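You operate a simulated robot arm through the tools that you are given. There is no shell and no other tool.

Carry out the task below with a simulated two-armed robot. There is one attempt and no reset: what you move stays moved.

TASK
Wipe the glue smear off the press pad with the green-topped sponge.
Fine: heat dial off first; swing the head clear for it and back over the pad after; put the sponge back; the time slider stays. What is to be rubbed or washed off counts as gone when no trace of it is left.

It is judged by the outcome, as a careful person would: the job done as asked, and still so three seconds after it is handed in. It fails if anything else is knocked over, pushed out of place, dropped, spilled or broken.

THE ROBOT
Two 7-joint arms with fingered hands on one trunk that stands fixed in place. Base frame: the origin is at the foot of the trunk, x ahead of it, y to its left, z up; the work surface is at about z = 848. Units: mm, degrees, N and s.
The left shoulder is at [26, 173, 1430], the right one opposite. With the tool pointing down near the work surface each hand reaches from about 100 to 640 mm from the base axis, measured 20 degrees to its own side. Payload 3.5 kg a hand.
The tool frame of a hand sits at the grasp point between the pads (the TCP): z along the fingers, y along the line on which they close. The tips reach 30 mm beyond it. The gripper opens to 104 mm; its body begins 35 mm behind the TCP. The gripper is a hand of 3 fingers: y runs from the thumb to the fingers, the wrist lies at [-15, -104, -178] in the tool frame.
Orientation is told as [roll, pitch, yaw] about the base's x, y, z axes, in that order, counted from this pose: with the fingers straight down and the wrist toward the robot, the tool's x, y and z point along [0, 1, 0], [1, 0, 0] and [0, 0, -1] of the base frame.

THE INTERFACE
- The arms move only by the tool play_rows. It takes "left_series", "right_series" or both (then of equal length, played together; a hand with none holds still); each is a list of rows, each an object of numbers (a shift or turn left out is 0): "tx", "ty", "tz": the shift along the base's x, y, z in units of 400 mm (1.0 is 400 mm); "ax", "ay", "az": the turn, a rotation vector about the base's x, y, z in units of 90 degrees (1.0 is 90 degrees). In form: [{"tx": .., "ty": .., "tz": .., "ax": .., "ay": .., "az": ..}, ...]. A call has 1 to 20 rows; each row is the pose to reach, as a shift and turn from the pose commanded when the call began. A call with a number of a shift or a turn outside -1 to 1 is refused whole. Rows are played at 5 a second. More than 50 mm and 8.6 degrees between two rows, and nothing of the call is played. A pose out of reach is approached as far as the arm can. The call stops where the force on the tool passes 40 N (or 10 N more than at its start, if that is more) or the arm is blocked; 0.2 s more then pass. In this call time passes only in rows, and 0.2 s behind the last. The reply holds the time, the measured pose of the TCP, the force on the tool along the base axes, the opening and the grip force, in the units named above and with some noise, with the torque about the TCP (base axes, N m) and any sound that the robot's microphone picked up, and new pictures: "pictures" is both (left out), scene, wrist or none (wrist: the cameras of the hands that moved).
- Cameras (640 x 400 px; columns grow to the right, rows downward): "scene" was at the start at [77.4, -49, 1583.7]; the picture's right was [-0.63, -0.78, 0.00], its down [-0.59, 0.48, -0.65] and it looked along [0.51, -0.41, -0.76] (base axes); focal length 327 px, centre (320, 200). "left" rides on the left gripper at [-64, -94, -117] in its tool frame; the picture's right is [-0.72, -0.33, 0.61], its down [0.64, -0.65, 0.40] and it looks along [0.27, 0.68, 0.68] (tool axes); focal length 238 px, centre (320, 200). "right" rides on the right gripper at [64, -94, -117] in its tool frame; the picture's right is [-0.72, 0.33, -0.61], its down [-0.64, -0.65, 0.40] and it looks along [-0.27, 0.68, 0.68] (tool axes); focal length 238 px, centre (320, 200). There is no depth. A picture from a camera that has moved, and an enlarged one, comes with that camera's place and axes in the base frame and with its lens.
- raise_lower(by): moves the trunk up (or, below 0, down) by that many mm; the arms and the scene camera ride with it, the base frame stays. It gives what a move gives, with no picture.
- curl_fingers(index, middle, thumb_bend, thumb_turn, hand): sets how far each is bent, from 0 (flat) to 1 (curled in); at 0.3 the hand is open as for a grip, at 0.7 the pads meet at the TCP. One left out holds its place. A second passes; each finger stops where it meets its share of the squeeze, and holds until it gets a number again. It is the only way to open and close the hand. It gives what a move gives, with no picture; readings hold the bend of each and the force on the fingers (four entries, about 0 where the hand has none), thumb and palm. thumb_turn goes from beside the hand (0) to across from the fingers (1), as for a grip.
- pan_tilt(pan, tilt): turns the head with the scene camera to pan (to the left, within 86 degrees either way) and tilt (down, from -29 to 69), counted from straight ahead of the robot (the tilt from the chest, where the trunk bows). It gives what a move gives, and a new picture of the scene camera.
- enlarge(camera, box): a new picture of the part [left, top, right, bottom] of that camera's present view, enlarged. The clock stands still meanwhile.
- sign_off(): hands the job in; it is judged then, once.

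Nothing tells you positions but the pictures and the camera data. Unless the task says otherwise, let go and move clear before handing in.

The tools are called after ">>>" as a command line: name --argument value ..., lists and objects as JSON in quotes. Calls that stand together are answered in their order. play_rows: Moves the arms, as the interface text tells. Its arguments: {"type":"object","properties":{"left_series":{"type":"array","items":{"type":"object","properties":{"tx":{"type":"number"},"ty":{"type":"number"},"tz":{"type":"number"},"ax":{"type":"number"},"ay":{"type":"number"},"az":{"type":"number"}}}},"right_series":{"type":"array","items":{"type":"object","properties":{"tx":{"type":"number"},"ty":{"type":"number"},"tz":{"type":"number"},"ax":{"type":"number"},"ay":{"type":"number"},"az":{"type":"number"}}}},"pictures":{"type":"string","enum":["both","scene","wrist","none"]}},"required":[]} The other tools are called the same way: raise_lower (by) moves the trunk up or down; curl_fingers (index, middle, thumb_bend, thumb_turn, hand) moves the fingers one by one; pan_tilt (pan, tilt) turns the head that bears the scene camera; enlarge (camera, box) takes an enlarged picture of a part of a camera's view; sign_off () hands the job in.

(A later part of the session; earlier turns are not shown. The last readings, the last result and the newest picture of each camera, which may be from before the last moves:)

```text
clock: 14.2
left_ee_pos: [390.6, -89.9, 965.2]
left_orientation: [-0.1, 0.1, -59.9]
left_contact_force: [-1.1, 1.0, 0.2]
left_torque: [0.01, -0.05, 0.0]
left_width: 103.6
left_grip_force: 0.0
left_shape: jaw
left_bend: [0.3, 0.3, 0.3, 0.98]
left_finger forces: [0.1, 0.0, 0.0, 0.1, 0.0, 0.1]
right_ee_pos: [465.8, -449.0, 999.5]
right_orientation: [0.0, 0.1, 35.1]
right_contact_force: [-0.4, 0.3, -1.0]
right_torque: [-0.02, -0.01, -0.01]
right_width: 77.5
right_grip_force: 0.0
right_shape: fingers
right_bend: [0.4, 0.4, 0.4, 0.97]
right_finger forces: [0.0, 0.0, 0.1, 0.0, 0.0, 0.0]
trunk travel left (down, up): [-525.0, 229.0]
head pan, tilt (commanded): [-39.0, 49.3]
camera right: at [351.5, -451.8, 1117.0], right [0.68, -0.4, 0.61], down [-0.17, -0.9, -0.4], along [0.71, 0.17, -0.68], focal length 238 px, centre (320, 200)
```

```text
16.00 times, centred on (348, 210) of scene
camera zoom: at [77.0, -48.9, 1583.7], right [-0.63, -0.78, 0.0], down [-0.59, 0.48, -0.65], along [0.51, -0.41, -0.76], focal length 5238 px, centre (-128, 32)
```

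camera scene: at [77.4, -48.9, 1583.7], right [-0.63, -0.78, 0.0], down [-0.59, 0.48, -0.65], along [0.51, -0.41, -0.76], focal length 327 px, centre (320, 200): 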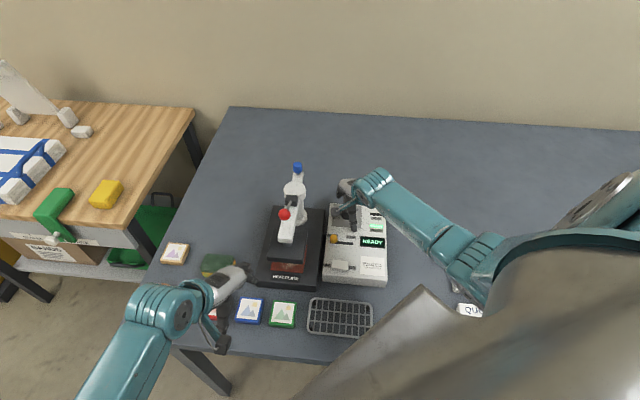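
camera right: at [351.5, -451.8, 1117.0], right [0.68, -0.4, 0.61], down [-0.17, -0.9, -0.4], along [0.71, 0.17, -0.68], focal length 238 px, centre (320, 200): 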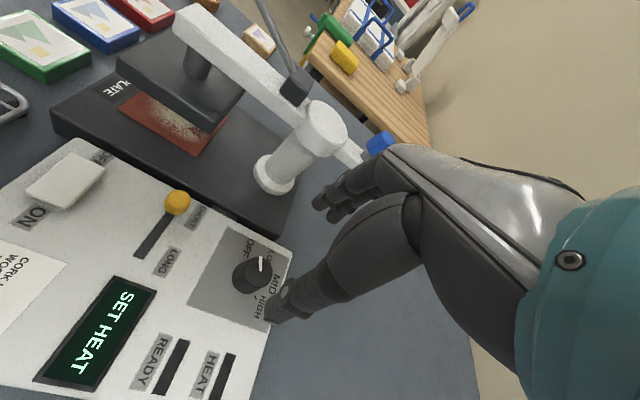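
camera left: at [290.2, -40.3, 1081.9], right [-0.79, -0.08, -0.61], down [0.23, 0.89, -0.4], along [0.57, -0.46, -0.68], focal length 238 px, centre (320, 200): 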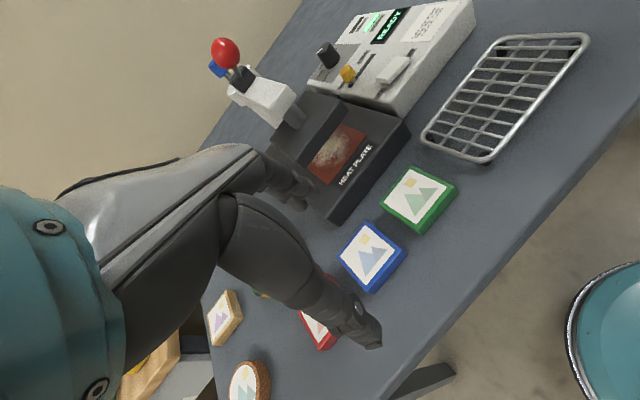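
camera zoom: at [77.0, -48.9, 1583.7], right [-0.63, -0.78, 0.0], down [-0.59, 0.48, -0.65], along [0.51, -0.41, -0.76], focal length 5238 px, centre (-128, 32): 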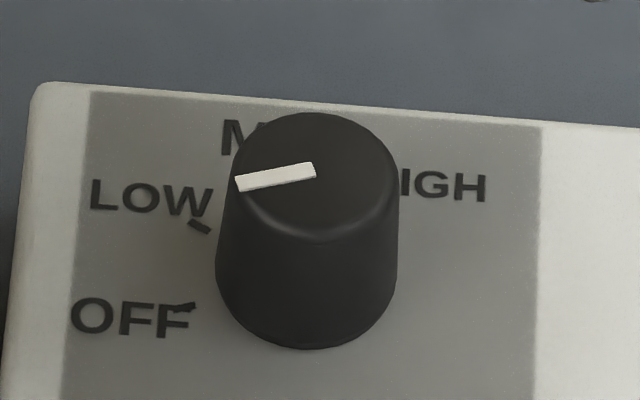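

The pointer has moved by the same step as from the LOW tick to the OFF tick, and the heat/ready lamps are out, so I take the dial as at OFF. The blue knob on the tail of the swing arm is at about (582, -385, 1009), with the pivot at about (538, -343). I'll use the tail knob to swing the head, starting by hovering the right hand above it.

>>> play_rows --right_series '[{"tz": 0.084}, {"tz": 0.168}, {"tz": 0.2525}, {"tx": 0.1, "ty": 0.057, "tz": 0.2525, "az": -0.037}, {"tx": 0.2, "ty": 0.114, "tz": 0.2525, "az": -0.074}, {"tx": 0.297, "ty": 0.171, "tz": 0.2525, "az": -0.111}]'

>>> enlarge --camera "right" --box '[160, 150, 400, 390]'

>>> enlarge --camera "scene" --box '[320, 190, 400, 240]'

```text
clock: 15.6
left_ee_pos: [392.3, -89.1, 965.0]
left_orientation: [0.0, -0.1, -59.9]
left_contact_force: [0.2, -0.6, -0.7]
left_torque: [-0.03, 0.02, -0.04]
left_width: 104.0
left_grip_force: 0.1
left_shape: jaw
left_bend: [0.3, 0.3, 0.3, 0.98]
left_finger forces: [0.0, 0.0, 0.1, 0.0, 0.1, 0.0]
right_ee_pos: [587.3, -384.9, 1098.1]
right_orientation: [-0.2, 0.1, 25.1]
right_contact_force: [-0.1, 0.2, 0.4]
right_torque: [-0.04, 0.02, -0.03]
right_width: 77.7
right_grip_force: 0.1
right_shape: fingers
right_bend: [0.4, 0.4, 0.4, 0.97]
right_finger forces: [0.0, 0.1, 0.0, 0.1, 0.0, 0.0]
trunk travel left (down, up): [-525.0, 229.0]
head pan, tilt (commanded): [-39.0, 49.3]
camera scene: at [78.8, -47.9, 1583.7], right [-0.63, -0.78, 0.0], down [-0.59, 0.48, -0.65], along [0.51, -0.41, -0.76], focal length 327 px, centre (320, 200)
camera right: at [474.4, -367.5, 1216.3], right [0.6, -0.51, 0.61], down [-0.32, -0.86, -0.4], along [0.73, 0.04, -0.68], focal length 238 px, centre (320, 200)
```

scene: 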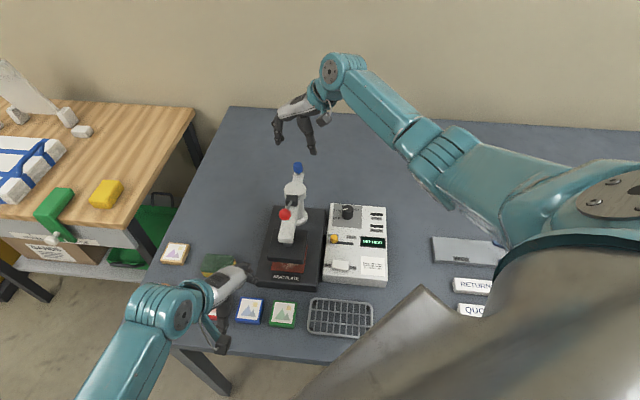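
right: 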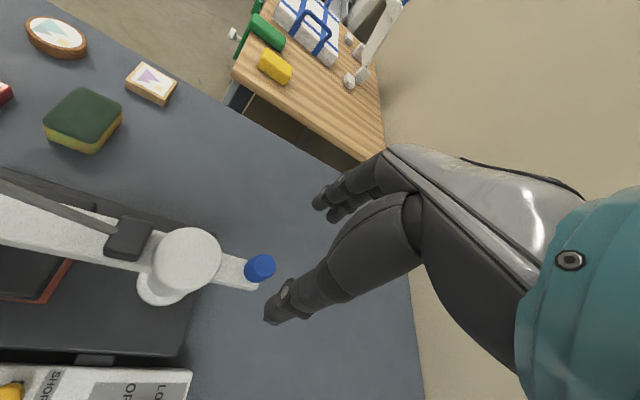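

```text
1.67 times, centred on (280, 270) of right
camera zoom: at [474.4, -367.5, 1216.3], right [0.6, -0.51, 0.61], down [-0.32, -0.86, -0.4], along [0.73, 0.04, -0.68], focal length 397 px, centre (387, 83)
```

zoom: 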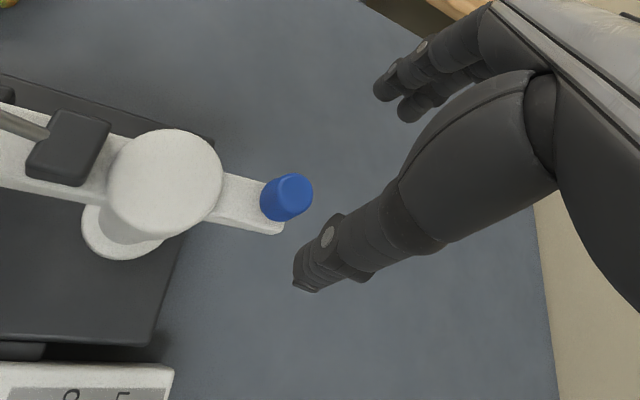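

```text
8.00 times, centred on (360, 215) of scene
camera zoom: at [78.8, -47.9, 1583.7], right [-0.63, -0.78, 0.0], down [-0.59, 0.48, -0.65], along [0.51, -0.41, -0.76], focal length 2619 px, centre (0, 80)
```

zoom: 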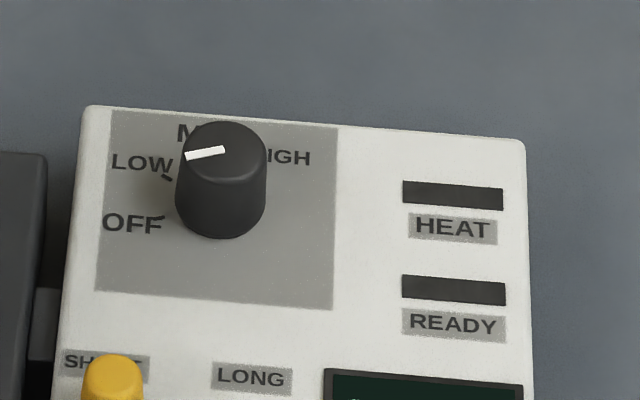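

The dial clearly reads at OFF. The blue knob is at about (580, -384, 1010) and the pivot at (537, -344). I'll lower the open fingers around the knob.

>>> play_rows --right_series '[{"tx": -0.015, "ty": 0.0, "tz": -0.06}, {"tx": -0.015, "ty": 0.0, "tz": -0.12}, {"tx": -0.015, "ty": 0.0, "tz": -0.168}]'

>>> enlarge --camera "right" --box '[200, 130, 420, 350]'

>>> enlarge --camera "scene" --box '[240, 120, 360, 195]'

```text
clock: 16.4
left_ee_pos: [393.1, -89.6, 965.4]
left_orientation: [0.0, 0.1, -59.8]
left_contact_force: [0.4, 0.2, 0.3]
left_torque: [-0.02, -0.01, -0.02]
left_width: 103.6
left_grip_force: 0.1
left_shape: jaw
left_bend: [0.3, 0.3, 0.3, 0.98]
left_finger forces: [0.0, 0.0, 0.0, 0.0, 0.0, 0.1]
right_ee_pos: [576.8, -385.2, 1031.4]
right_orientation: [0.0, 0.0, 25.1]
right_contact_force: [0.3, 0.2, 0.5]
right_torque: [0.01, 0.0, 0.02]
right_width: 77.6
right_grip_force: 0.0
right_shape: fingers
right_bend: [0.4, 0.4, 0.4, 0.97]
right_finger forces: [0.0, 0.1, 0.1, 0.0, 0.1, 0.1]
trunk travel left (down, up): [-525.0, 229.0]
head pan, tilt (commanded): [-39.0, 49.3]
camera scene: at [77.6, -48.9, 1583.7], right [-0.63, -0.78, 0.0], down [-0.59, 0.48, -0.65], along [0.51, -0.41, -0.76], focal length 327 px, centre (320, 200)
camera right: at [465.8, -367.6, 1148.7], right [0.6, -0.51, 0.61], down [-0.32, -0.86, -0.4], along [0.73, 0.05, -0.68], focal length 238 px, centre (320, 200)
```

scene: 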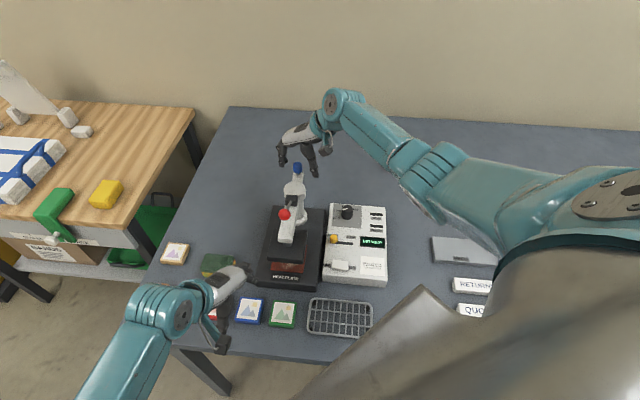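
right: 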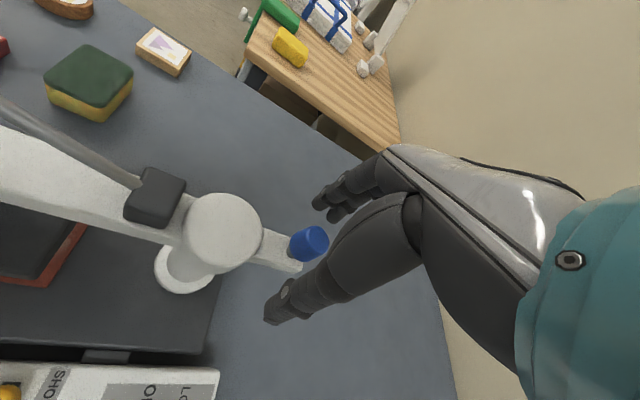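

```text
1.82 times, centred on (310, 240) of right
camera zoom: at [465.8, -367.6, 1148.7], right [0.6, -0.51, 0.61], down [-0.32, -0.86, -0.4], along [0.73, 0.05, -0.68], focal length 433 px, centre (338, 127)
```

zoom: 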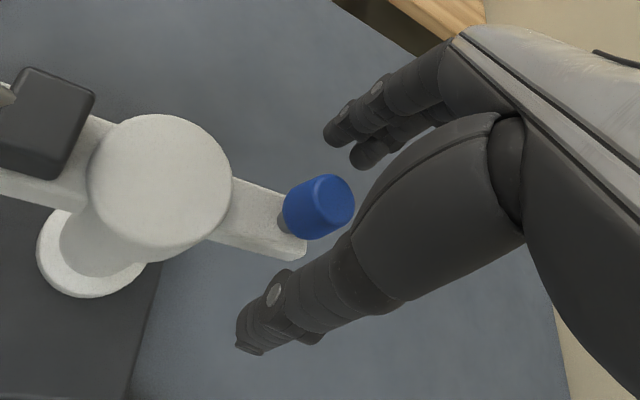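

```text
5.33 times, centred on (300, 158) of scene
camera zoom: at [77.6, -48.9, 1583.7], right [-0.63, -0.78, 0.0], down [-0.59, 0.48, -0.65], along [0.51, -0.41, -0.76], focal length 1746 px, centre (427, 427)
```

zoom: 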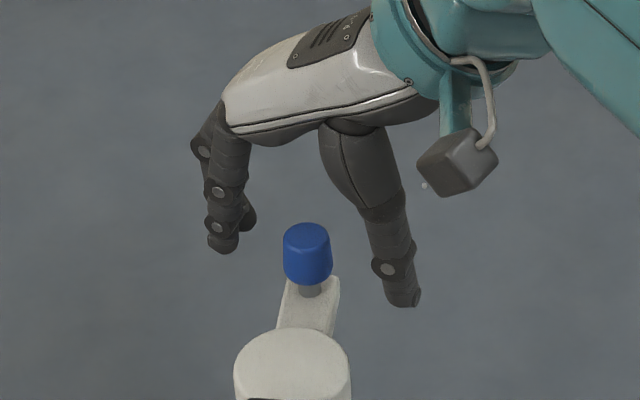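

The knob is well between thumb and fingers. I'll close to a loose cage around it.

>>> curl_fingers --hand "right" --index 0.58 --middle 0.58 --thumb_bend 0.54

>>> enlarge --camera "right" --box '[200, 130, 420, 350]'

>>> enlarge --camera "scene" --box '[240, 120, 360, 195]'

```text
clock: 17.4
left_ee_pos: [392.4, -90.7, 965.2]
left_orientation: [-0.1, 0.1, -59.9]
left_contact_force: [-0.5, 0.3, -0.5]
left_torque: [0.03, -0.02, 0.01]
left_width: 103.8
left_grip_force: 0.0
left_shape: jaw
left_bend: [0.3, 0.3, 0.3, 0.98]
left_finger forces: [0.1, 0.1, 0.0, 0.0, 0.0, 0.0]
right_ee_pos: [578.5, -385.3, 1032.3]
right_orientation: [-0.1, 0.0, 25.1]
right_contact_force: [-0.5, 0.3, -0.7]
right_torque: [0.0, 0.0, 0.01]
right_width: 38.5
right_grip_force: 0.1
right_shape: fingers
right_bend: [0.57, 0.57, 0.54, 0.97]
right_finger forces: [0.0, 0.0, 0.1, 0.1, 0.0, 0.0]
trunk travel left (down, up): [-525.0, 229.0]
head pan, tilt (commanded): [-39.0, 49.3]
```

```text
1.82 times, centred on (310, 240) of right
camera zoom: at [465.8, -367.6, 1149.2], right [0.6, -0.51, 0.61], down [-0.32, -0.86, -0.4], along [0.73, 0.05, -0.68], focal length 433 px, centre (338, 127)
```

zoom: 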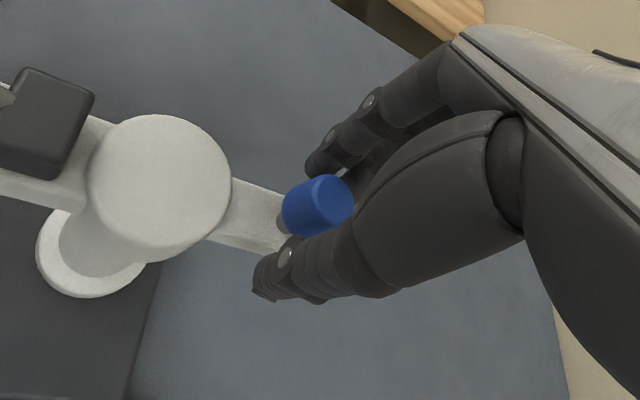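

```text
5.33 times, centred on (300, 158) of scene
camera zoom: at [77.5, -49.0, 1583.7], right [-0.63, -0.78, 0.0], down [-0.59, 0.48, -0.65], along [0.51, -0.41, -0.76], focal length 1746 px, centre (427, 427)
```

zoom: 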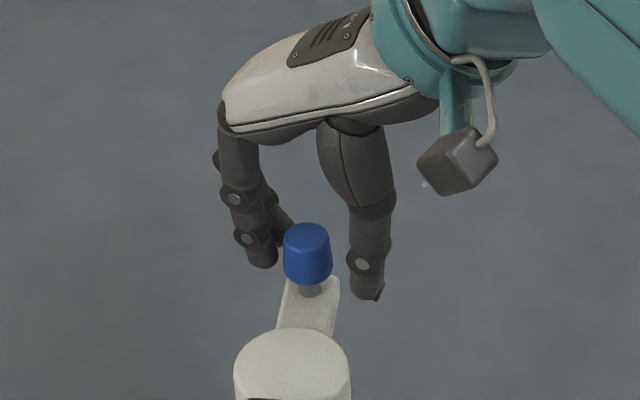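

The cage is good. I'll swing the tail clockwise (head to the left, away from the control box) through the first ~42° and check.

>>> play_rows --right_series '[{"tx": -0.013, "ty": -0.0125, "az": -0.065}, {"tx": -0.0273, "ty": -0.023, "az": -0.13}, {"tx": -0.043, "ty": -0.032, "az": -0.195}, {"tx": -0.0595, "ty": -0.0388, "az": -0.26}, {"tx": -0.0768, "ty": -0.0435, "az": -0.325}, {"tx": -0.0945, "ty": -0.0463, "az": -0.39}]'

>>> enlarge --camera "scene" --box '[200, 120, 400, 300]'

```text
clock: 18.8
left_ee_pos: [392.2, -90.4, 965.1]
left_orientation: [0.0, -0.1, -59.9]
left_contact_force: [0.1, 0.4, 0.4]
left_torque: [-0.01, 0.0, -0.01]
left_width: 103.7
left_grip_force: 0.0
left_shape: jaw
left_bend: [0.3, 0.3, 0.3, 0.98]
left_finger forces: [0.0, 0.1, 0.0, 0.1, 0.0, 0.0]
right_ee_pos: [538.3, -403.0, 1031.2]
right_orientation: [-0.1, 0.0, -10.1]
right_contact_force: [-0.2, -0.2, 0.4]
right_torque: [-0.02, 0.0, -0.01]
right_width: 38.7
right_grip_force: 0.0
right_shape: fingers
right_bend: [0.57, 0.57, 0.54, 0.97]
right_finger forces: [0.4, 0.0, 0.1, 0.0, 0.0, 0.0]
trunk travel left (down, up): [-525.0, 229.0]
head pan, tilt (commanded): [-39.0, 49.3]
camera scene: at [77.3, -48.8, 1583.7], right [-0.63, -0.78, 0.0], down [-0.59, 0.48, -0.65], along [0.51, -0.41, -0.76], focal length 327 px, centre (320, 200)
camera right: at [456.9, -323.4, 1149.1], right [0.2, -0.76, 0.61], down [-0.76, -0.52, -0.4], along [0.63, -0.39, -0.68], focal length 238 px, centre (320, 200)
```

scene: 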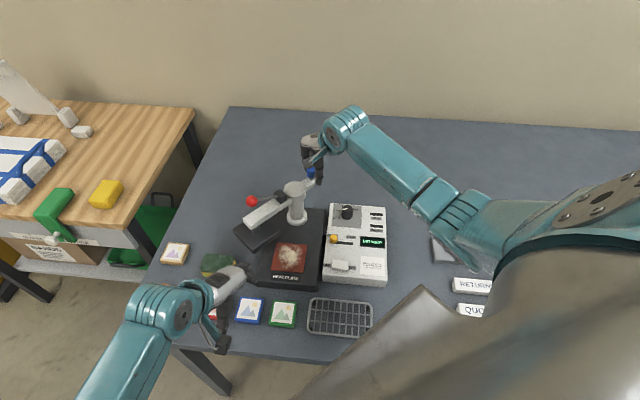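
right: 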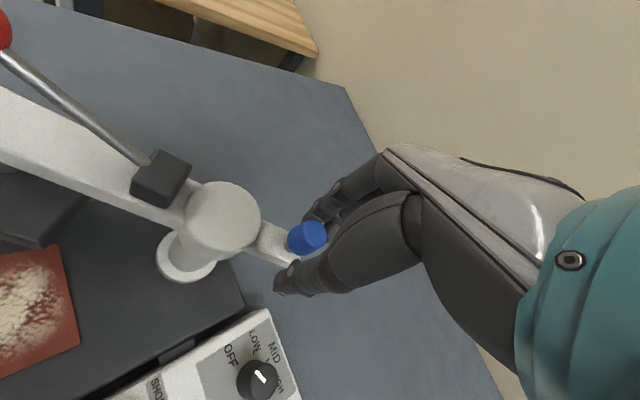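

```text
2.22 times, centred on (300, 210) of scene
camera zoom: at [77.3, -48.8, 1583.7], right [-0.63, -0.78, 0.0], down [-0.59, 0.48, -0.65], along [0.51, -0.41, -0.76], focal length 728 px, centre (364, 178)
```

zoom: 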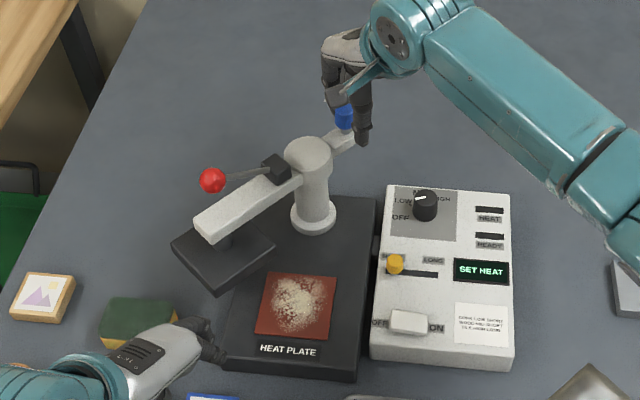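

The head swings freely. Pad and smear are now exposed. I'll check the dial in this new view, then continue the swing.

>>> enlarge --camera "right" --box '[190, 315, 326, 400]'

>>> play_rows --right_series '[{"tx": -0.0178, "ty": -0.0005, "az": -0.065}, {"tx": -0.0358, "ty": 0.0013, "az": -0.13}, {"tx": -0.0533, "ty": 0.0053, "az": -0.195}, {"tx": -0.07, "ty": 0.0113, "az": -0.26}, {"tx": -0.0863, "ty": 0.0193, "az": -0.325}, {"tx": -0.101, "ty": 0.029, "az": -0.39}]'

>>> enlarge --camera "scene" --box '[200, 120, 400, 300]'

```text
4.71 times, centred on (258, 358) of right
camera zoom: at [456.9, -323.4, 1149.1], right [0.2, -0.76, 0.61], down [-0.76, -0.52, -0.4], along [0.63, -0.39, -0.68], focal length 1122 px, centre (612, -541)
```

zoom: 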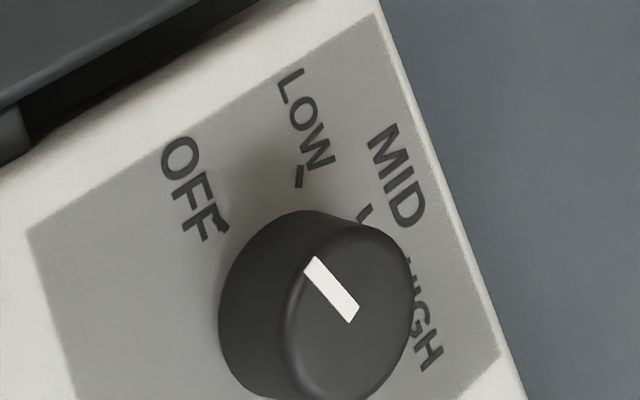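

```text
clock: 20.2
left_ee_pos: [392.8, -89.6, 964.5]
left_orientation: [0.0, -0.1, -59.9]
left_contact_force: [0.7, 0.6, 0.5]
left_torque: [0.01, 0.03, 0.0]
left_width: 103.6
left_grip_force: 0.0
left_shape: jaw
left_bend: [0.3, 0.3, 0.3, 0.98]
left_finger forces: [0.0, 0.0, 0.0, 0.2, 0.0, 0.1]
right_ee_pos: [499.6, -390.7, 1032.5]
right_orientation: [0.0, 0.0, -45.2]
right_contact_force: [2.9, -0.8, -0.9]
right_torque: [-0.02, -0.1, 0.02]
right_width: 42.1
right_grip_force: 0.8
right_shape: fingers
right_bend: [0.54, 0.57, 0.54, 0.97]
right_finger forces: [2.2, 0.0, 0.1, 0.0, 0.1, 0.0]
trunk travel left (down, up): [-525.0, 229.0]
head pan, tilt (commanded): [-39.0, 49.3]
camera scene: at [78.2, -48.8, 1583.7], right [-0.63, -0.78, 0.0], down [-0.59, 0.48, -0.65], along [0.51, -0.41, -0.76], focal length 327 px, centre (320, 200)
camera right: at [479.1, -278.5, 1149.9], right [-0.28, -0.74, 0.61], down [-0.92, 0.01, -0.4], along [0.29, -0.68, -0.68], focal length 238 px, centre (320, 200)
```

scene: 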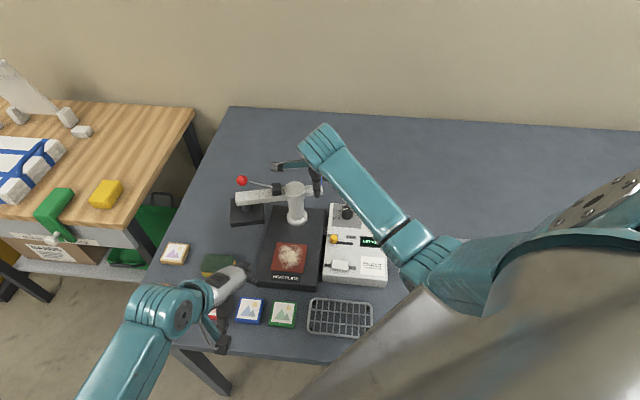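
right: 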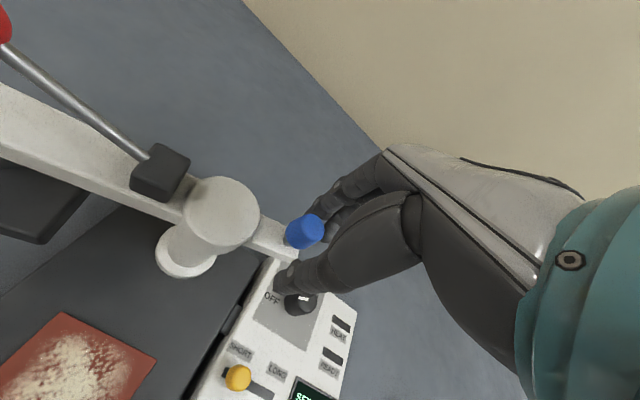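

```text
2.22 times, centred on (300, 210) of scene
camera zoom: at [78.2, -48.8, 1583.7], right [-0.63, -0.78, 0.0], down [-0.59, 0.48, -0.65], along [0.51, -0.41, -0.76], focal length 728 px, centre (364, 178)
```

zoom: 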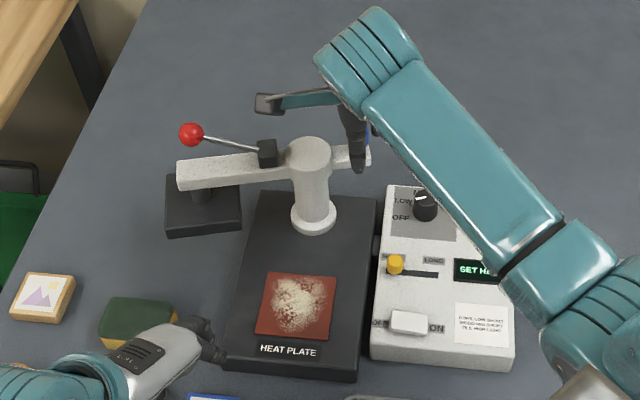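

The head is now well clear of the pad. This viewpoint looks nearly along the pointer, so I'll re-check the dial here.

>>> enlarge --camera "right" --box '[240, 265, 352, 335]'

```text
5.71 times, centred on (296, 300) of right
camera zoom: at [479.1, -278.5, 1149.9], right [-0.28, -0.74, 0.61], down [-0.92, 0.01, -0.4], along [0.29, -0.68, -0.68], focal length 1362 px, centre (457, -371)
```

zoom: 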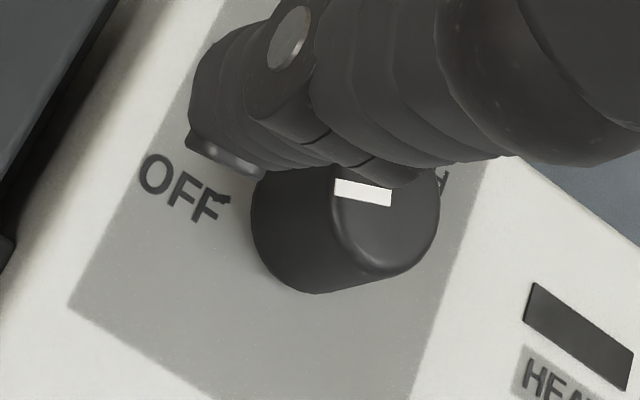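

The pointer now lines up with the OFF tick within a couple of degrees, and the pad is exposed (centre about (450, -254, 882)). I'll release the blue knob, lift the right hand away, and move the left hand back out of the way.

>>> curl_fingers --hand "right" --index 0.4 --middle 0.4 --thumb_bend 0.4

>>> play_rows --left_series '[{"tx": -0.018, "ty": 0.07, "tz": 0.058}, {"tx": -0.037, "ty": 0.15, "tz": 0.116}, {"tx": -0.056, "ty": 0.24, "tz": 0.174}, {"tx": -0.075, "ty": 0.33, "tz": 0.232}, {"tx": -0.095, "ty": 0.42, "tz": 0.29}, {"tx": -0.115, "ty": 0.51, "tz": 0.348}, {"tx": -0.135, "ty": 0.6, "tz": 0.406}, {"tx": -0.155, "ty": 0.675, "tz": 0.4625}]' --right_series '[{"tz": 0.05}, {"tz": 0.1}, {"tz": 0.15}, {"tz": 0.2}, {"tz": 0.25}, {"tz": 0.28}, {"tz": 0.29}, {"tz": 0.3}]'

>>> enlarge --camera "scene" --box '[140, 150, 400, 340]'

```text
clock: 21.2
left_ee_pos: [392.1, -90.9, 965.9]
left_orientation: [-0.1, 0.0, -60.0]
left_contact_force: [0.3, 1.2, -0.3]
left_torque: [0.0, 0.02, -0.01]
left_width: 103.6
left_grip_force: 0.0
left_shape: jaw
left_bend: [0.3, 0.3, 0.3, 0.98]
left_finger forces: [0.0, 0.0, 0.0, 0.0, 0.1, 0.0]
right_ee_pos: [499.4, -389.9, 1032.1]
right_orientation: [-0.1, -0.1, -45.1]
right_contact_force: [0.8, -0.3, 0.5]
right_torque: [0.01, -0.01, -0.02]
right_width: 77.2
right_grip_force: 0.1
right_shape: fingers
right_bend: [0.4, 0.4, 0.4, 0.97]
right_finger forces: [0.1, 0.0, 0.0, 0.0, 0.0, 0.0]
trunk travel left (down, up): [-525.0, 229.0]
head pan, tilt (commanded): [-39.0, 49.3]
```

```text
clock: 23.0
left_ee_pos: [325.4, 179.5, 1152.1]
left_orientation: [0.0, 0.1, -59.9]
left_contact_force: [0.3, -0.7, 0.3]
left_torque: [-0.01, 0.02, -0.03]
left_width: 103.8
left_grip_force: 0.0
left_shape: jaw
left_bend: [0.3, 0.3, 0.3, 0.98]
left_finger forces: [0.0, 0.1, 0.1, 0.1, 0.1, 0.1]
right_ee_pos: [498.0, -389.0, 1154.4]
right_orientation: [-0.1, -0.1, -45.1]
right_contact_force: [0.2, 1.0, 0.2]
right_torque: [-0.05, -0.02, 0.0]
right_width: 77.5
right_grip_force: 0.1
right_shape: fingers
right_bend: [0.4, 0.4, 0.4, 0.97]
right_finger forces: [0.1, 0.0, 0.0, 0.1, 0.1, 0.0]
trunk travel left (down, up): [-525.0, 229.0]
head pan, tilt (commanded): [-39.0, 49.3]
camera scene: at [76.8, -48.4, 1583.8], right [-0.63, -0.78, 0.0], down [-0.59, 0.48, -0.65], along [0.51, -0.41, -0.76], focal length 327 px, centre (320, 200)
camera right: at [477.1, -278.8, 1270.8], right [-0.28, -0.74, 0.61], down [-0.91, 0.01, -0.4], along [0.29, -0.67, -0.68], focal length 238 px, centre (320, 200)
camera left: at [224.7, 230.4, 1268.6], right [-0.79, -0.08, -0.61], down [0.23, 0.89, -0.4], along [0.58, -0.46, -0.68], focal length 238 px, centre (320, 200)
```

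scene: 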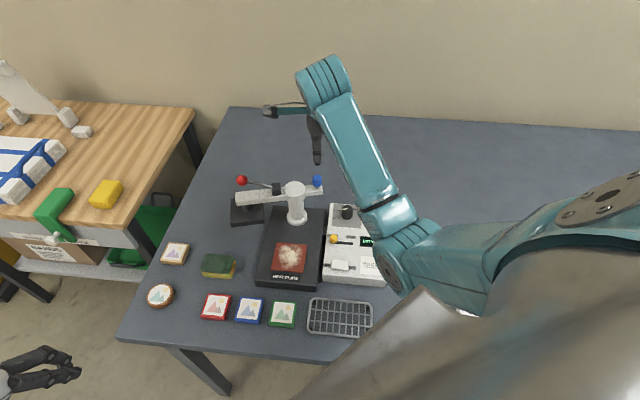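
right: 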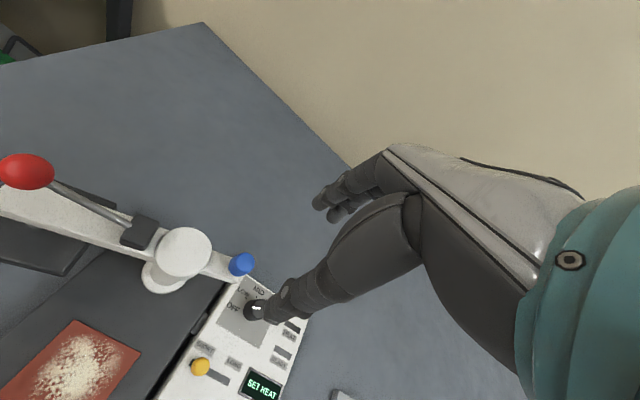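
left: 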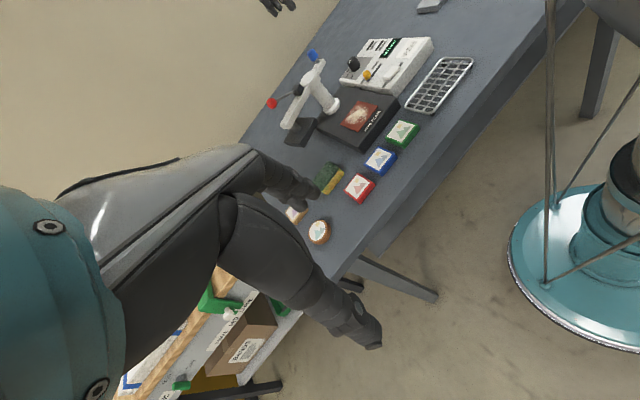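

```text
2.11 times, centred on (270, 245) of scene
camera zoom: at [76.8, -48.4, 1583.8], right [-0.63, -0.78, 0.0], down [-0.59, 0.48, -0.65], along [0.51, -0.41, -0.76], focal length 689 px, centre (425, 105)
```

zoom: 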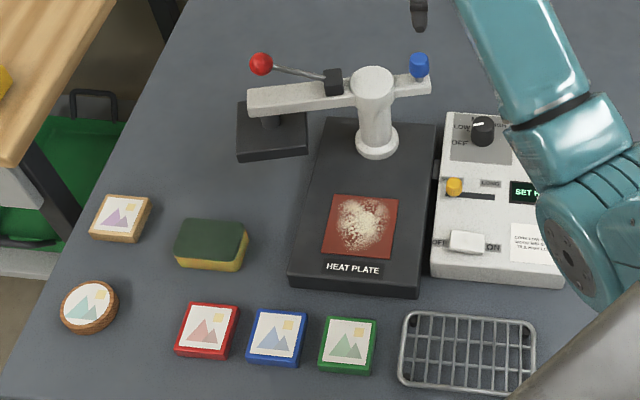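

The sponge is at about (547, -111), top at z ≈ 876, with its long side running along the 45° diagonal. I'll carry the right hand high over to it and lower to a hover, keeping the -45° yaw to grip across its short sides.

>>> play_rows --right_series '[{"tx": 0.015, "ty": 0.1}, {"tx": 0.03, "ty": 0.2}, {"tx": 0.05, "ty": 0.3}, {"tx": 0.07, "ty": 0.4}, {"tx": 0.09, "ty": 0.5}, {"tx": 0.107, "ty": 0.6}, {"tx": 0.1215, "ty": 0.7015}, {"tx": 0.1215, "ty": 0.7015, "tz": -0.1}, {"tx": 0.1215, "ty": 0.7015, "tz": -0.2}, {"tx": 0.1215, "ty": 0.7015, "tz": -0.3}, {"tx": 0.1215, "ty": 0.7015, "tz": -0.4}]'

>>> enlarge --camera "right" --box '[160, 150, 400, 390]'

>>> enlarge --camera "scene" --box '[140, 180, 300, 300]'

```text
clock: 25.6
left_ee_pos: [327.3, 178.3, 1151.3]
left_orientation: [0.0, 0.0, -59.9]
left_contact_force: [0.5, 0.6, 0.0]
left_torque: [-0.01, -0.01, -0.01]
left_width: 103.5
left_grip_force: 0.0
left_shape: jaw
left_bend: [0.3, 0.3, 0.3, 0.98]
left_finger forces: [0.0, 0.0, 0.0, 0.0, 0.1, 0.0]
right_ee_pos: [569.4, -150.5, 1004.6]
right_orientation: [-0.4, -3.3, -47.2]
right_contact_force: [0.3, -0.9, -0.1]
right_torque: [-0.01, -0.01, 0.0]
right_width: 77.6
right_grip_force: 0.0
right_shape: fingers
right_bend: [0.4, 0.4, 0.4, 0.97]
right_finger forces: [0.1, 0.0, 0.0, 0.0, 0.0, 0.0]
trunk travel left (down, up): [-525.0, 229.0]
head pan, tilt (commanded): [-39.0, 49.3]
stopped in row 11 (right hand): the arm was blocked; the commanded pose is now the measured one
camera scene: at [77.4, -49.2, 1583.7], right [-0.63, -0.78, 0.0], down [-0.59, 0.48, -0.65], along [0.51, -0.41, -0.76], focal length 327 px, centre (320, 200)
camera right: at [547.8, -33.5, 1115.3], right [-0.33, -0.7, 0.64], down [-0.9, 0.02, -0.43], along [0.29, -0.71, -0.64], focal length 238 px, centre (320, 200)
```

scene: 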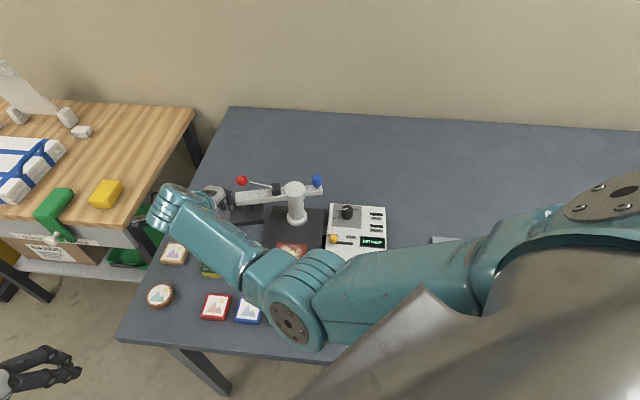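
right: 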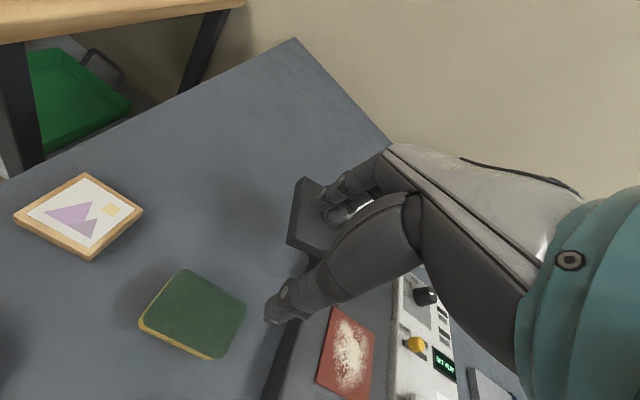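

```text
1.67 times, centred on (280, 270) of right
camera zoom: at [547.8, -33.5, 1115.3], right [-0.33, -0.7, 0.64], down [-0.9, 0.02, -0.43], along [0.29, -0.71, -0.64], focal length 397 px, centre (387, 83)
```

zoom: 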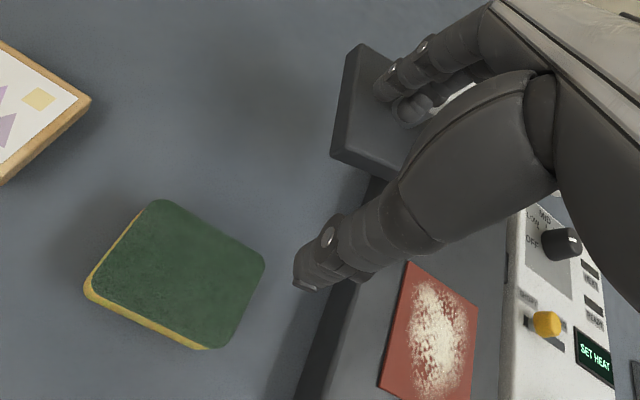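

```text
3.33 times, centred on (220, 240) of scene
camera zoom: at [77.4, -49.2, 1583.7], right [-0.63, -0.78, 0.0], down [-0.59, 0.48, -0.65], along [0.51, -0.41, -0.76], focal length 1091 px, centre (653, 67)
```

zoom: 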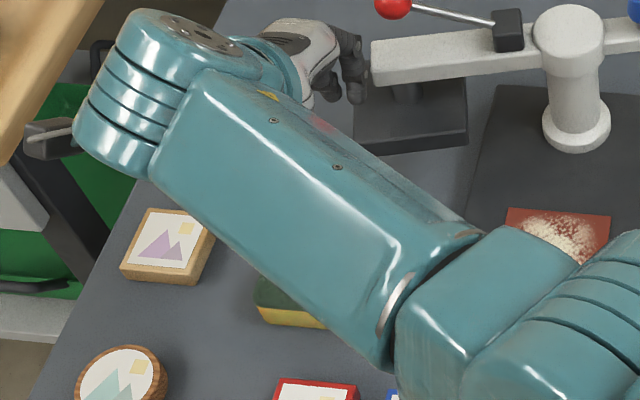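

The right arm hit a joint limit with that yaw (no contact force), so for this spot a yaw near +45° suits it better, gripping the sponge across its long side (about 74 mm). I'll lift straight up first and level the hand, then turn it.

>>> play_rows --right_series '[{"tz": 0.06, "ax": 0.03, "ay": 0.022}, {"tz": 0.13, "ax": 0.03, "ay": 0.022}, {"tz": 0.2, "ax": 0.03, "ay": 0.022}, {"tz": 0.28, "ax": 0.03, "ay": 0.022}]' --pictures "scene"

```text
clock: 26.8
left_ee_pos: [327.5, 179.4, 1151.6]
left_orientation: [0.0, 0.0, -59.9]
left_contact_force: [-0.1, 0.0, -0.6]
left_torque: [0.02, 0.0, 0.0]
left_width: 103.7
left_grip_force: 0.1
left_shape: jaw
left_bend: [0.3, 0.3, 0.3, 0.98]
left_finger forces: [0.0, 0.1, 0.0, 0.0, 0.0, 0.1]
right_ee_pos: [569.4, -182.2, 1113.8]
right_orientation: [-1.8, -1.7, -49.0]
right_contact_force: [1.0, -0.3, 0.1]
right_torque: [-0.02, 0.02, 0.0]
right_width: 77.9
right_grip_force: 0.0
right_shape: fingers
right_bend: [0.4, 0.4, 0.4, 0.97]
right_finger forces: [0.0, 0.0, 0.0, 0.1, 0.0, 0.0]
trunk travel left (down, up): [-525.0, 229.0]
head pan, tilt (commanded): [-39.0, 49.3]
stopped in row 4 (right hand): the arm was blocked; the commanded pose is now the measured one
camera scene: at [77.6, -49.1, 1583.7], right [-0.63, -0.78, 0.0], down [-0.59, 0.48, -0.65], along [0.51, -0.41, -0.76], focal length 327 px, centre (320, 200)
```

scene: 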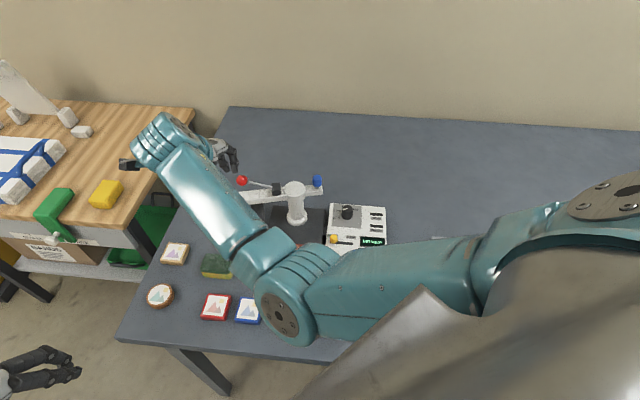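

The hand is free of everything, just at a wrist limit. I'll now turn the yaw to the positive side while moving over the sponge at height.

>>> play_rows --right_series '[{"az": 0.09}, {"az": 0.18, "ty": 0.01}, {"az": 0.27, "tx": -0.005, "ty": 0.03}, {"az": 0.36, "tx": -0.01, "ty": 0.05}, {"az": 0.45, "tx": -0.015, "ty": 0.07}, {"az": 0.54, "tx": -0.02, "ty": 0.09}, {"az": 0.63, "tx": -0.03, "ty": 0.11}, {"az": 0.72, "tx": -0.04, "ty": 0.13}, {"az": 0.81, "tx": -0.045, "ty": 0.15}, {"az": 0.9, "tx": -0.05, "ty": 0.165}, {"az": 0.99, "tx": -0.055, "ty": 0.1775}]'

```text
clock: 29.2
left_ee_pos: [328.7, 179.6, 1150.4]
left_orientation: [0.0, 0.0, -59.9]
left_contact_force: [-0.7, 0.0, 0.1]
left_torque: [0.0, 0.01, 0.03]
left_width: 103.5
left_grip_force: 0.1
left_shape: jaw
left_bend: [0.3, 0.3, 0.3, 0.98]
left_finger forces: [0.0, 0.0, 0.0, 0.0, 0.0, 0.0]
right_ee_pos: [547.1, -109.9, 1111.5]
right_orientation: [-1.6, -1.4, 40.5]
right_contact_force: [0.6, -0.4, 0.2]
right_torque: [0.04, 0.02, 0.04]
right_width: 77.9
right_grip_force: 0.1
right_shape: fingers
right_bend: [0.4, 0.4, 0.4, 0.97]
right_finger forces: [0.0, 0.0, 0.1, 0.0, 0.1, 0.0]
trunk travel left (down, up): [-525.0, 229.0]
head pan, tilt (commanded): [-39.0, 49.3]
camera scene: at [77.7, -49.3, 1583.7], right [-0.63, -0.78, 0.0], down [-0.59, 0.48, -0.65], along [0.51, -0.41, -0.76], focal length 327 px, centre (320, 200)
camera right: at [428.9, -121.7, 1224.7], right [0.69, -0.33, 0.64], down [-0.07, -0.91, -0.4], along [0.72, 0.23, -0.65], focal length 238 px, centre (320, 200)
```

scene: 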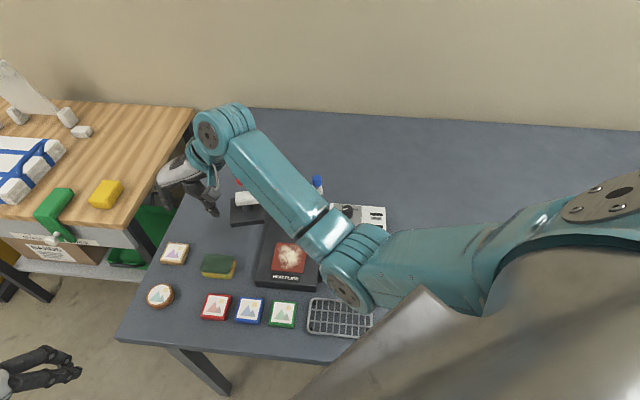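
right: 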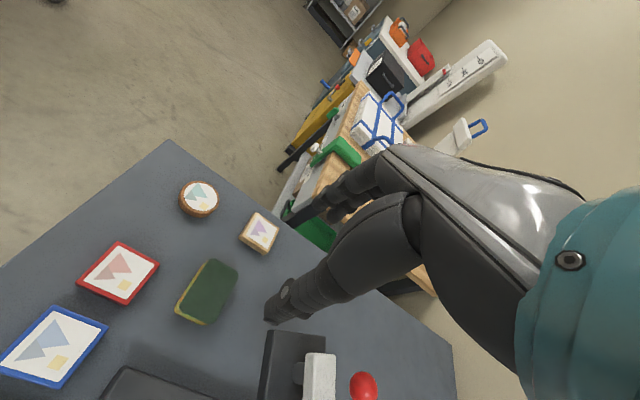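

The sponge is right below the hand. I'll open wide, level the hand, align yaw to 45° and descend to just above it.

>>> curl_fingers --hand "right" --index 0.3 --middle 0.3 --thumb_bend 0.3

>>> play_rows --right_series '[{"tx": -0.001, "ty": 0.0, "tz": -0.09, "ax": 0.003, "ay": 0.026, "az": 0.05}, {"tx": -0.001, "ty": 0.0, "tz": -0.19, "ax": 0.003, "ay": 0.026, "az": 0.05}, {"tx": -0.001, "ty": 0.0, "tz": -0.29, "ax": 0.003, "ay": 0.026, "az": 0.05}, {"tx": -0.001, "ty": 0.0, "tz": -0.39, "ax": 0.003, "ay": 0.026, "az": 0.05}, {"tx": -0.001, "ty": 0.0, "tz": -0.47, "ax": 0.003, "ay": 0.026, "az": 0.05}]'

>>> enlarge --camera "right" --box '[160, 150, 400, 390]'

>>> enlarge --camera "scene" --box '[140, 180, 300, 300]'

```text
clock: 30.2
left_ee_pos: [328.7, 179.9, 1151.4]
left_orientation: [0.0, 0.0, -59.9]
left_contact_force: [0.7, 0.3, -0.1]
left_torque: [0.02, 0.03, 0.0]
left_width: 103.4
left_grip_force: 0.1
left_shape: jaw
left_bend: [0.3, 0.3, 0.3, 0.98]
left_finger forces: [0.0, 0.1, 0.0, 0.0, 0.0, 0.0]
right_ee_pos: [546.6, -108.7, 1112.5]
right_orientation: [-1.9, -1.5, 40.2]
right_contact_force: [0.6, 0.0, -0.6]
right_torque: [0.04, 0.0, -0.01]
right_width: 102.5
right_grip_force: 0.0
right_shape: fingers
right_bend: [0.3, 0.3, 0.3, 0.97]
right_finger forces: [0.1, 0.0, 0.1, 0.1, 0.1, 0.0]
trunk travel left (down, up): [-525.0, 229.0]
head pan, tilt (commanded): [-39.0, 49.3]
```

```text
clock: 31.4
left_ee_pos: [326.8, 180.6, 1151.4]
left_orientation: [0.1, 0.0, -59.9]
left_contact_force: [0.3, 0.0, 0.5]
left_torque: [-0.03, 0.01, 0.03]
left_width: 103.7
left_grip_force: 0.1
left_shape: jaw
left_bend: [0.3, 0.3, 0.3, 0.98]
left_finger forces: [0.0, 0.1, 0.0, 0.0, 0.1, 0.0]
right_ee_pos: [547.8, -108.0, 925.0]
right_orientation: [0.0, 0.0, 44.7]
right_contact_force: [-0.2, -0.4, -0.1]
right_torque: [0.02, -0.01, -0.03]
right_width: 102.7
right_grip_force: 0.1
right_shape: fingers
right_bend: [0.3, 0.3, 0.3, 0.97]
right_finger forces: [0.1, 0.1, 0.1, 0.1, 0.1, 0.1]
trunk travel left (down, up): [-525.0, 229.0]
head pan, tilt (commanded): [-39.0, 49.3]
camera scene: at [77.9, -48.8, 1583.7], right [-0.63, -0.78, 0.0], down [-0.59, 0.48, -0.65], along [0.51, -0.41, -0.76], focal length 327 px, centre (320, 200)
camera right: at [435.4, -130.3, 1041.8], right [0.74, -0.28, 0.61], down [-0.01, -0.91, -0.4], along [0.68, 0.29, -0.68], focal length 238 px, centre (320, 200)
```

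scene: 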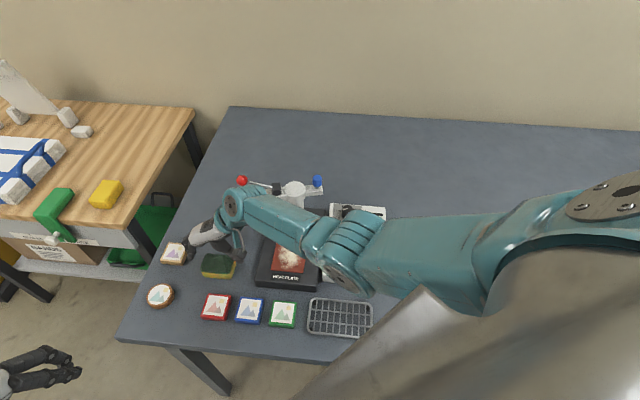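
right: 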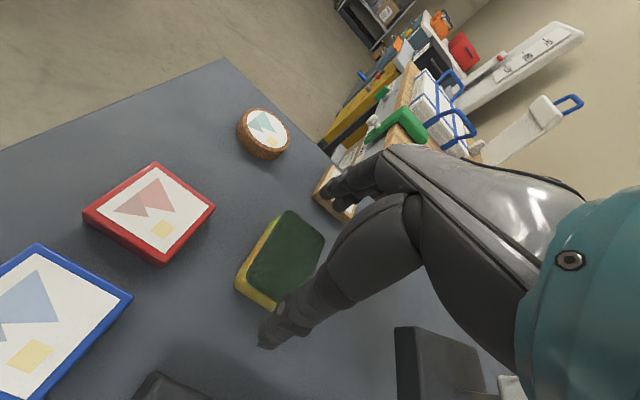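

```text
1.67 times, centred on (280, 270) of right
camera zoom: at [435.4, -130.3, 1041.8], right [0.74, -0.28, 0.61], down [-0.01, -0.91, -0.4], along [0.68, 0.29, -0.68], focal length 397 px, centre (387, 83)
```

zoom: 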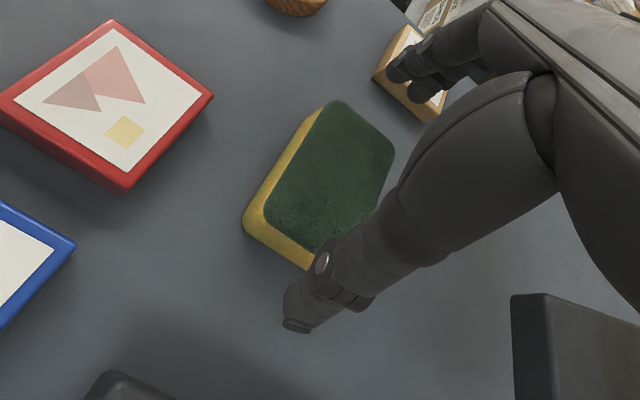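

```text
3.33 times, centred on (220, 240) of scene
camera zoom: at [77.9, -48.8, 1583.7], right [-0.63, -0.78, 0.0], down [-0.59, 0.48, -0.65], along [0.51, -0.41, -0.76], focal length 1091 px, centre (653, 67)
```

zoom: 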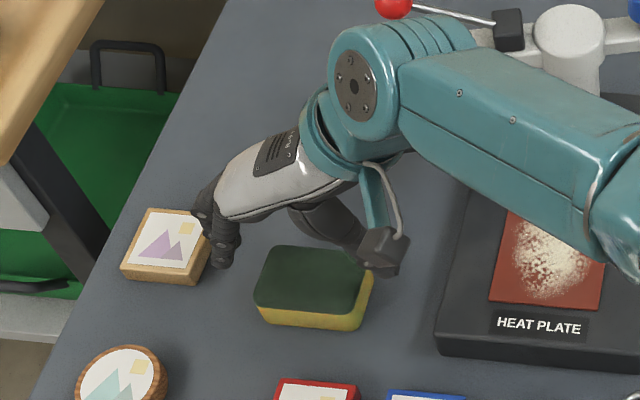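

The sponge centre reads (544.5, -112), so I'll shift a few mm and lower until the tips are well around it but still off the table.

>>> play_rows --right_series '[{"tx": -0.0085, "ty": -0.0095, "tz": -0.025}, {"tx": -0.0085, "ty": -0.0095, "tz": -0.05}, {"tx": -0.0085, "ty": -0.0095, "tz": -0.075}]'

>>> enlarge --camera "right" --box '[160, 150, 400, 390]'

>>> enlarge --camera "scene" --box '[140, 200, 300, 300]'

```text
clock: 32.2
left_ee_pos: [327.4, 180.4, 1150.9]
left_orientation: [0.0, 0.0, -59.9]
left_contact_force: [0.0, -0.6, 0.1]
left_torque: [0.01, 0.02, -0.02]
left_width: 103.9
left_grip_force: 0.1
left_shape: jaw
left_bend: [0.3, 0.3, 0.3, 0.98]
left_finger forces: [0.0, 0.0, 0.0, 0.0, 0.0, 0.0]
right_ee_pos: [543.2, -112.6, 893.8]
right_orientation: [0.0, 0.0, 44.7]
right_contact_force: [0.0, 0.4, 0.1]
right_torque: [0.02, -0.02, 0.03]
right_width: 102.6
right_grip_force: 0.1
right_shape: fingers
right_bend: [0.3, 0.3, 0.3, 0.97]
right_finger forces: [0.1, 0.0, 0.1, 0.0, 0.0, 0.0]
trunk travel left (down, up): [-525.0, 229.0]
head pan, tilt (commanded): [-39.0, 49.3]
camera scene: at [77.7, -48.9, 1583.7], right [-0.63, -0.78, 0.0], down [-0.59, 0.48, -0.65], along [0.51, -0.41, -0.76], focal length 327 px, centre (320, 200)
camera right: at [431.8, -133.9, 1011.6], right [0.74, -0.28, 0.61], down [-0.01, -0.91, -0.4], along [0.67, 0.29, -0.68], focal length 238 px, centre (320, 200)
```

scene: 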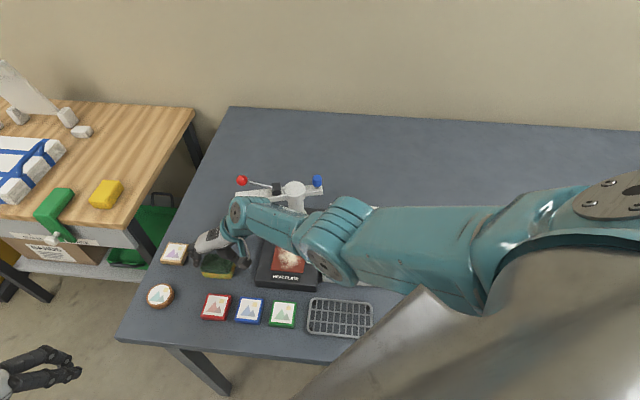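
right: 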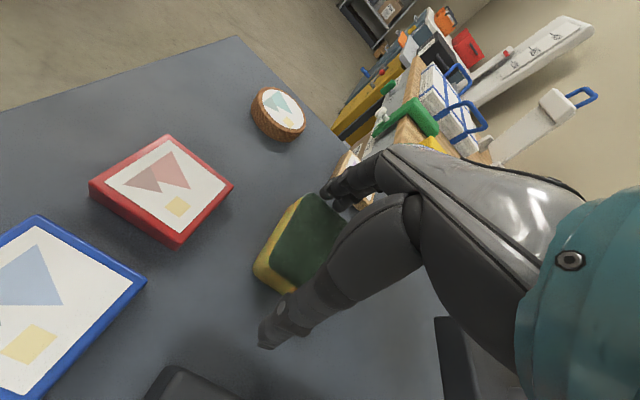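

```text
1.67 times, centred on (280, 270) of right
camera zoom: at [431.8, -133.9, 1011.6], right [0.74, -0.28, 0.61], down [-0.01, -0.91, -0.4], along [0.67, 0.29, -0.68], focal length 397 px, centre (387, 83)
```

zoom: 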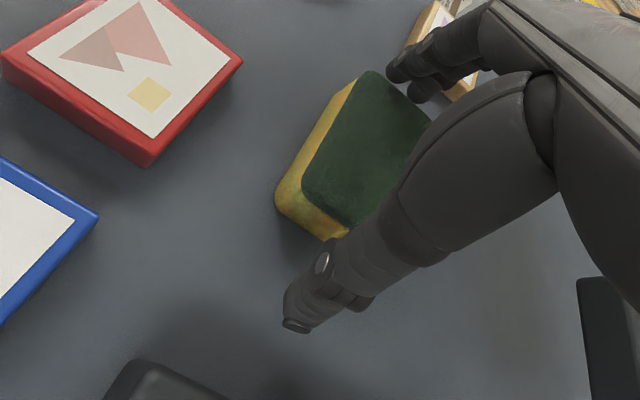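

```text
4.00 times, centred on (220, 250) of scene
camera zoom: at [77.7, -48.9, 1583.7], right [-0.63, -0.78, 0.0], down [-0.59, 0.48, -0.65], along [0.51, -0.41, -0.76], focal length 1310 px, centre (720, 0)
```

zoom: 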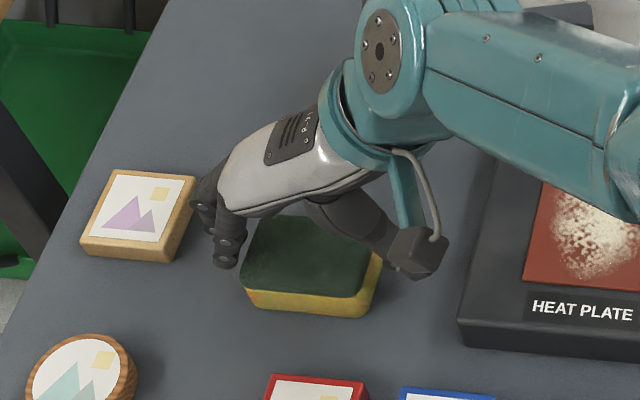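

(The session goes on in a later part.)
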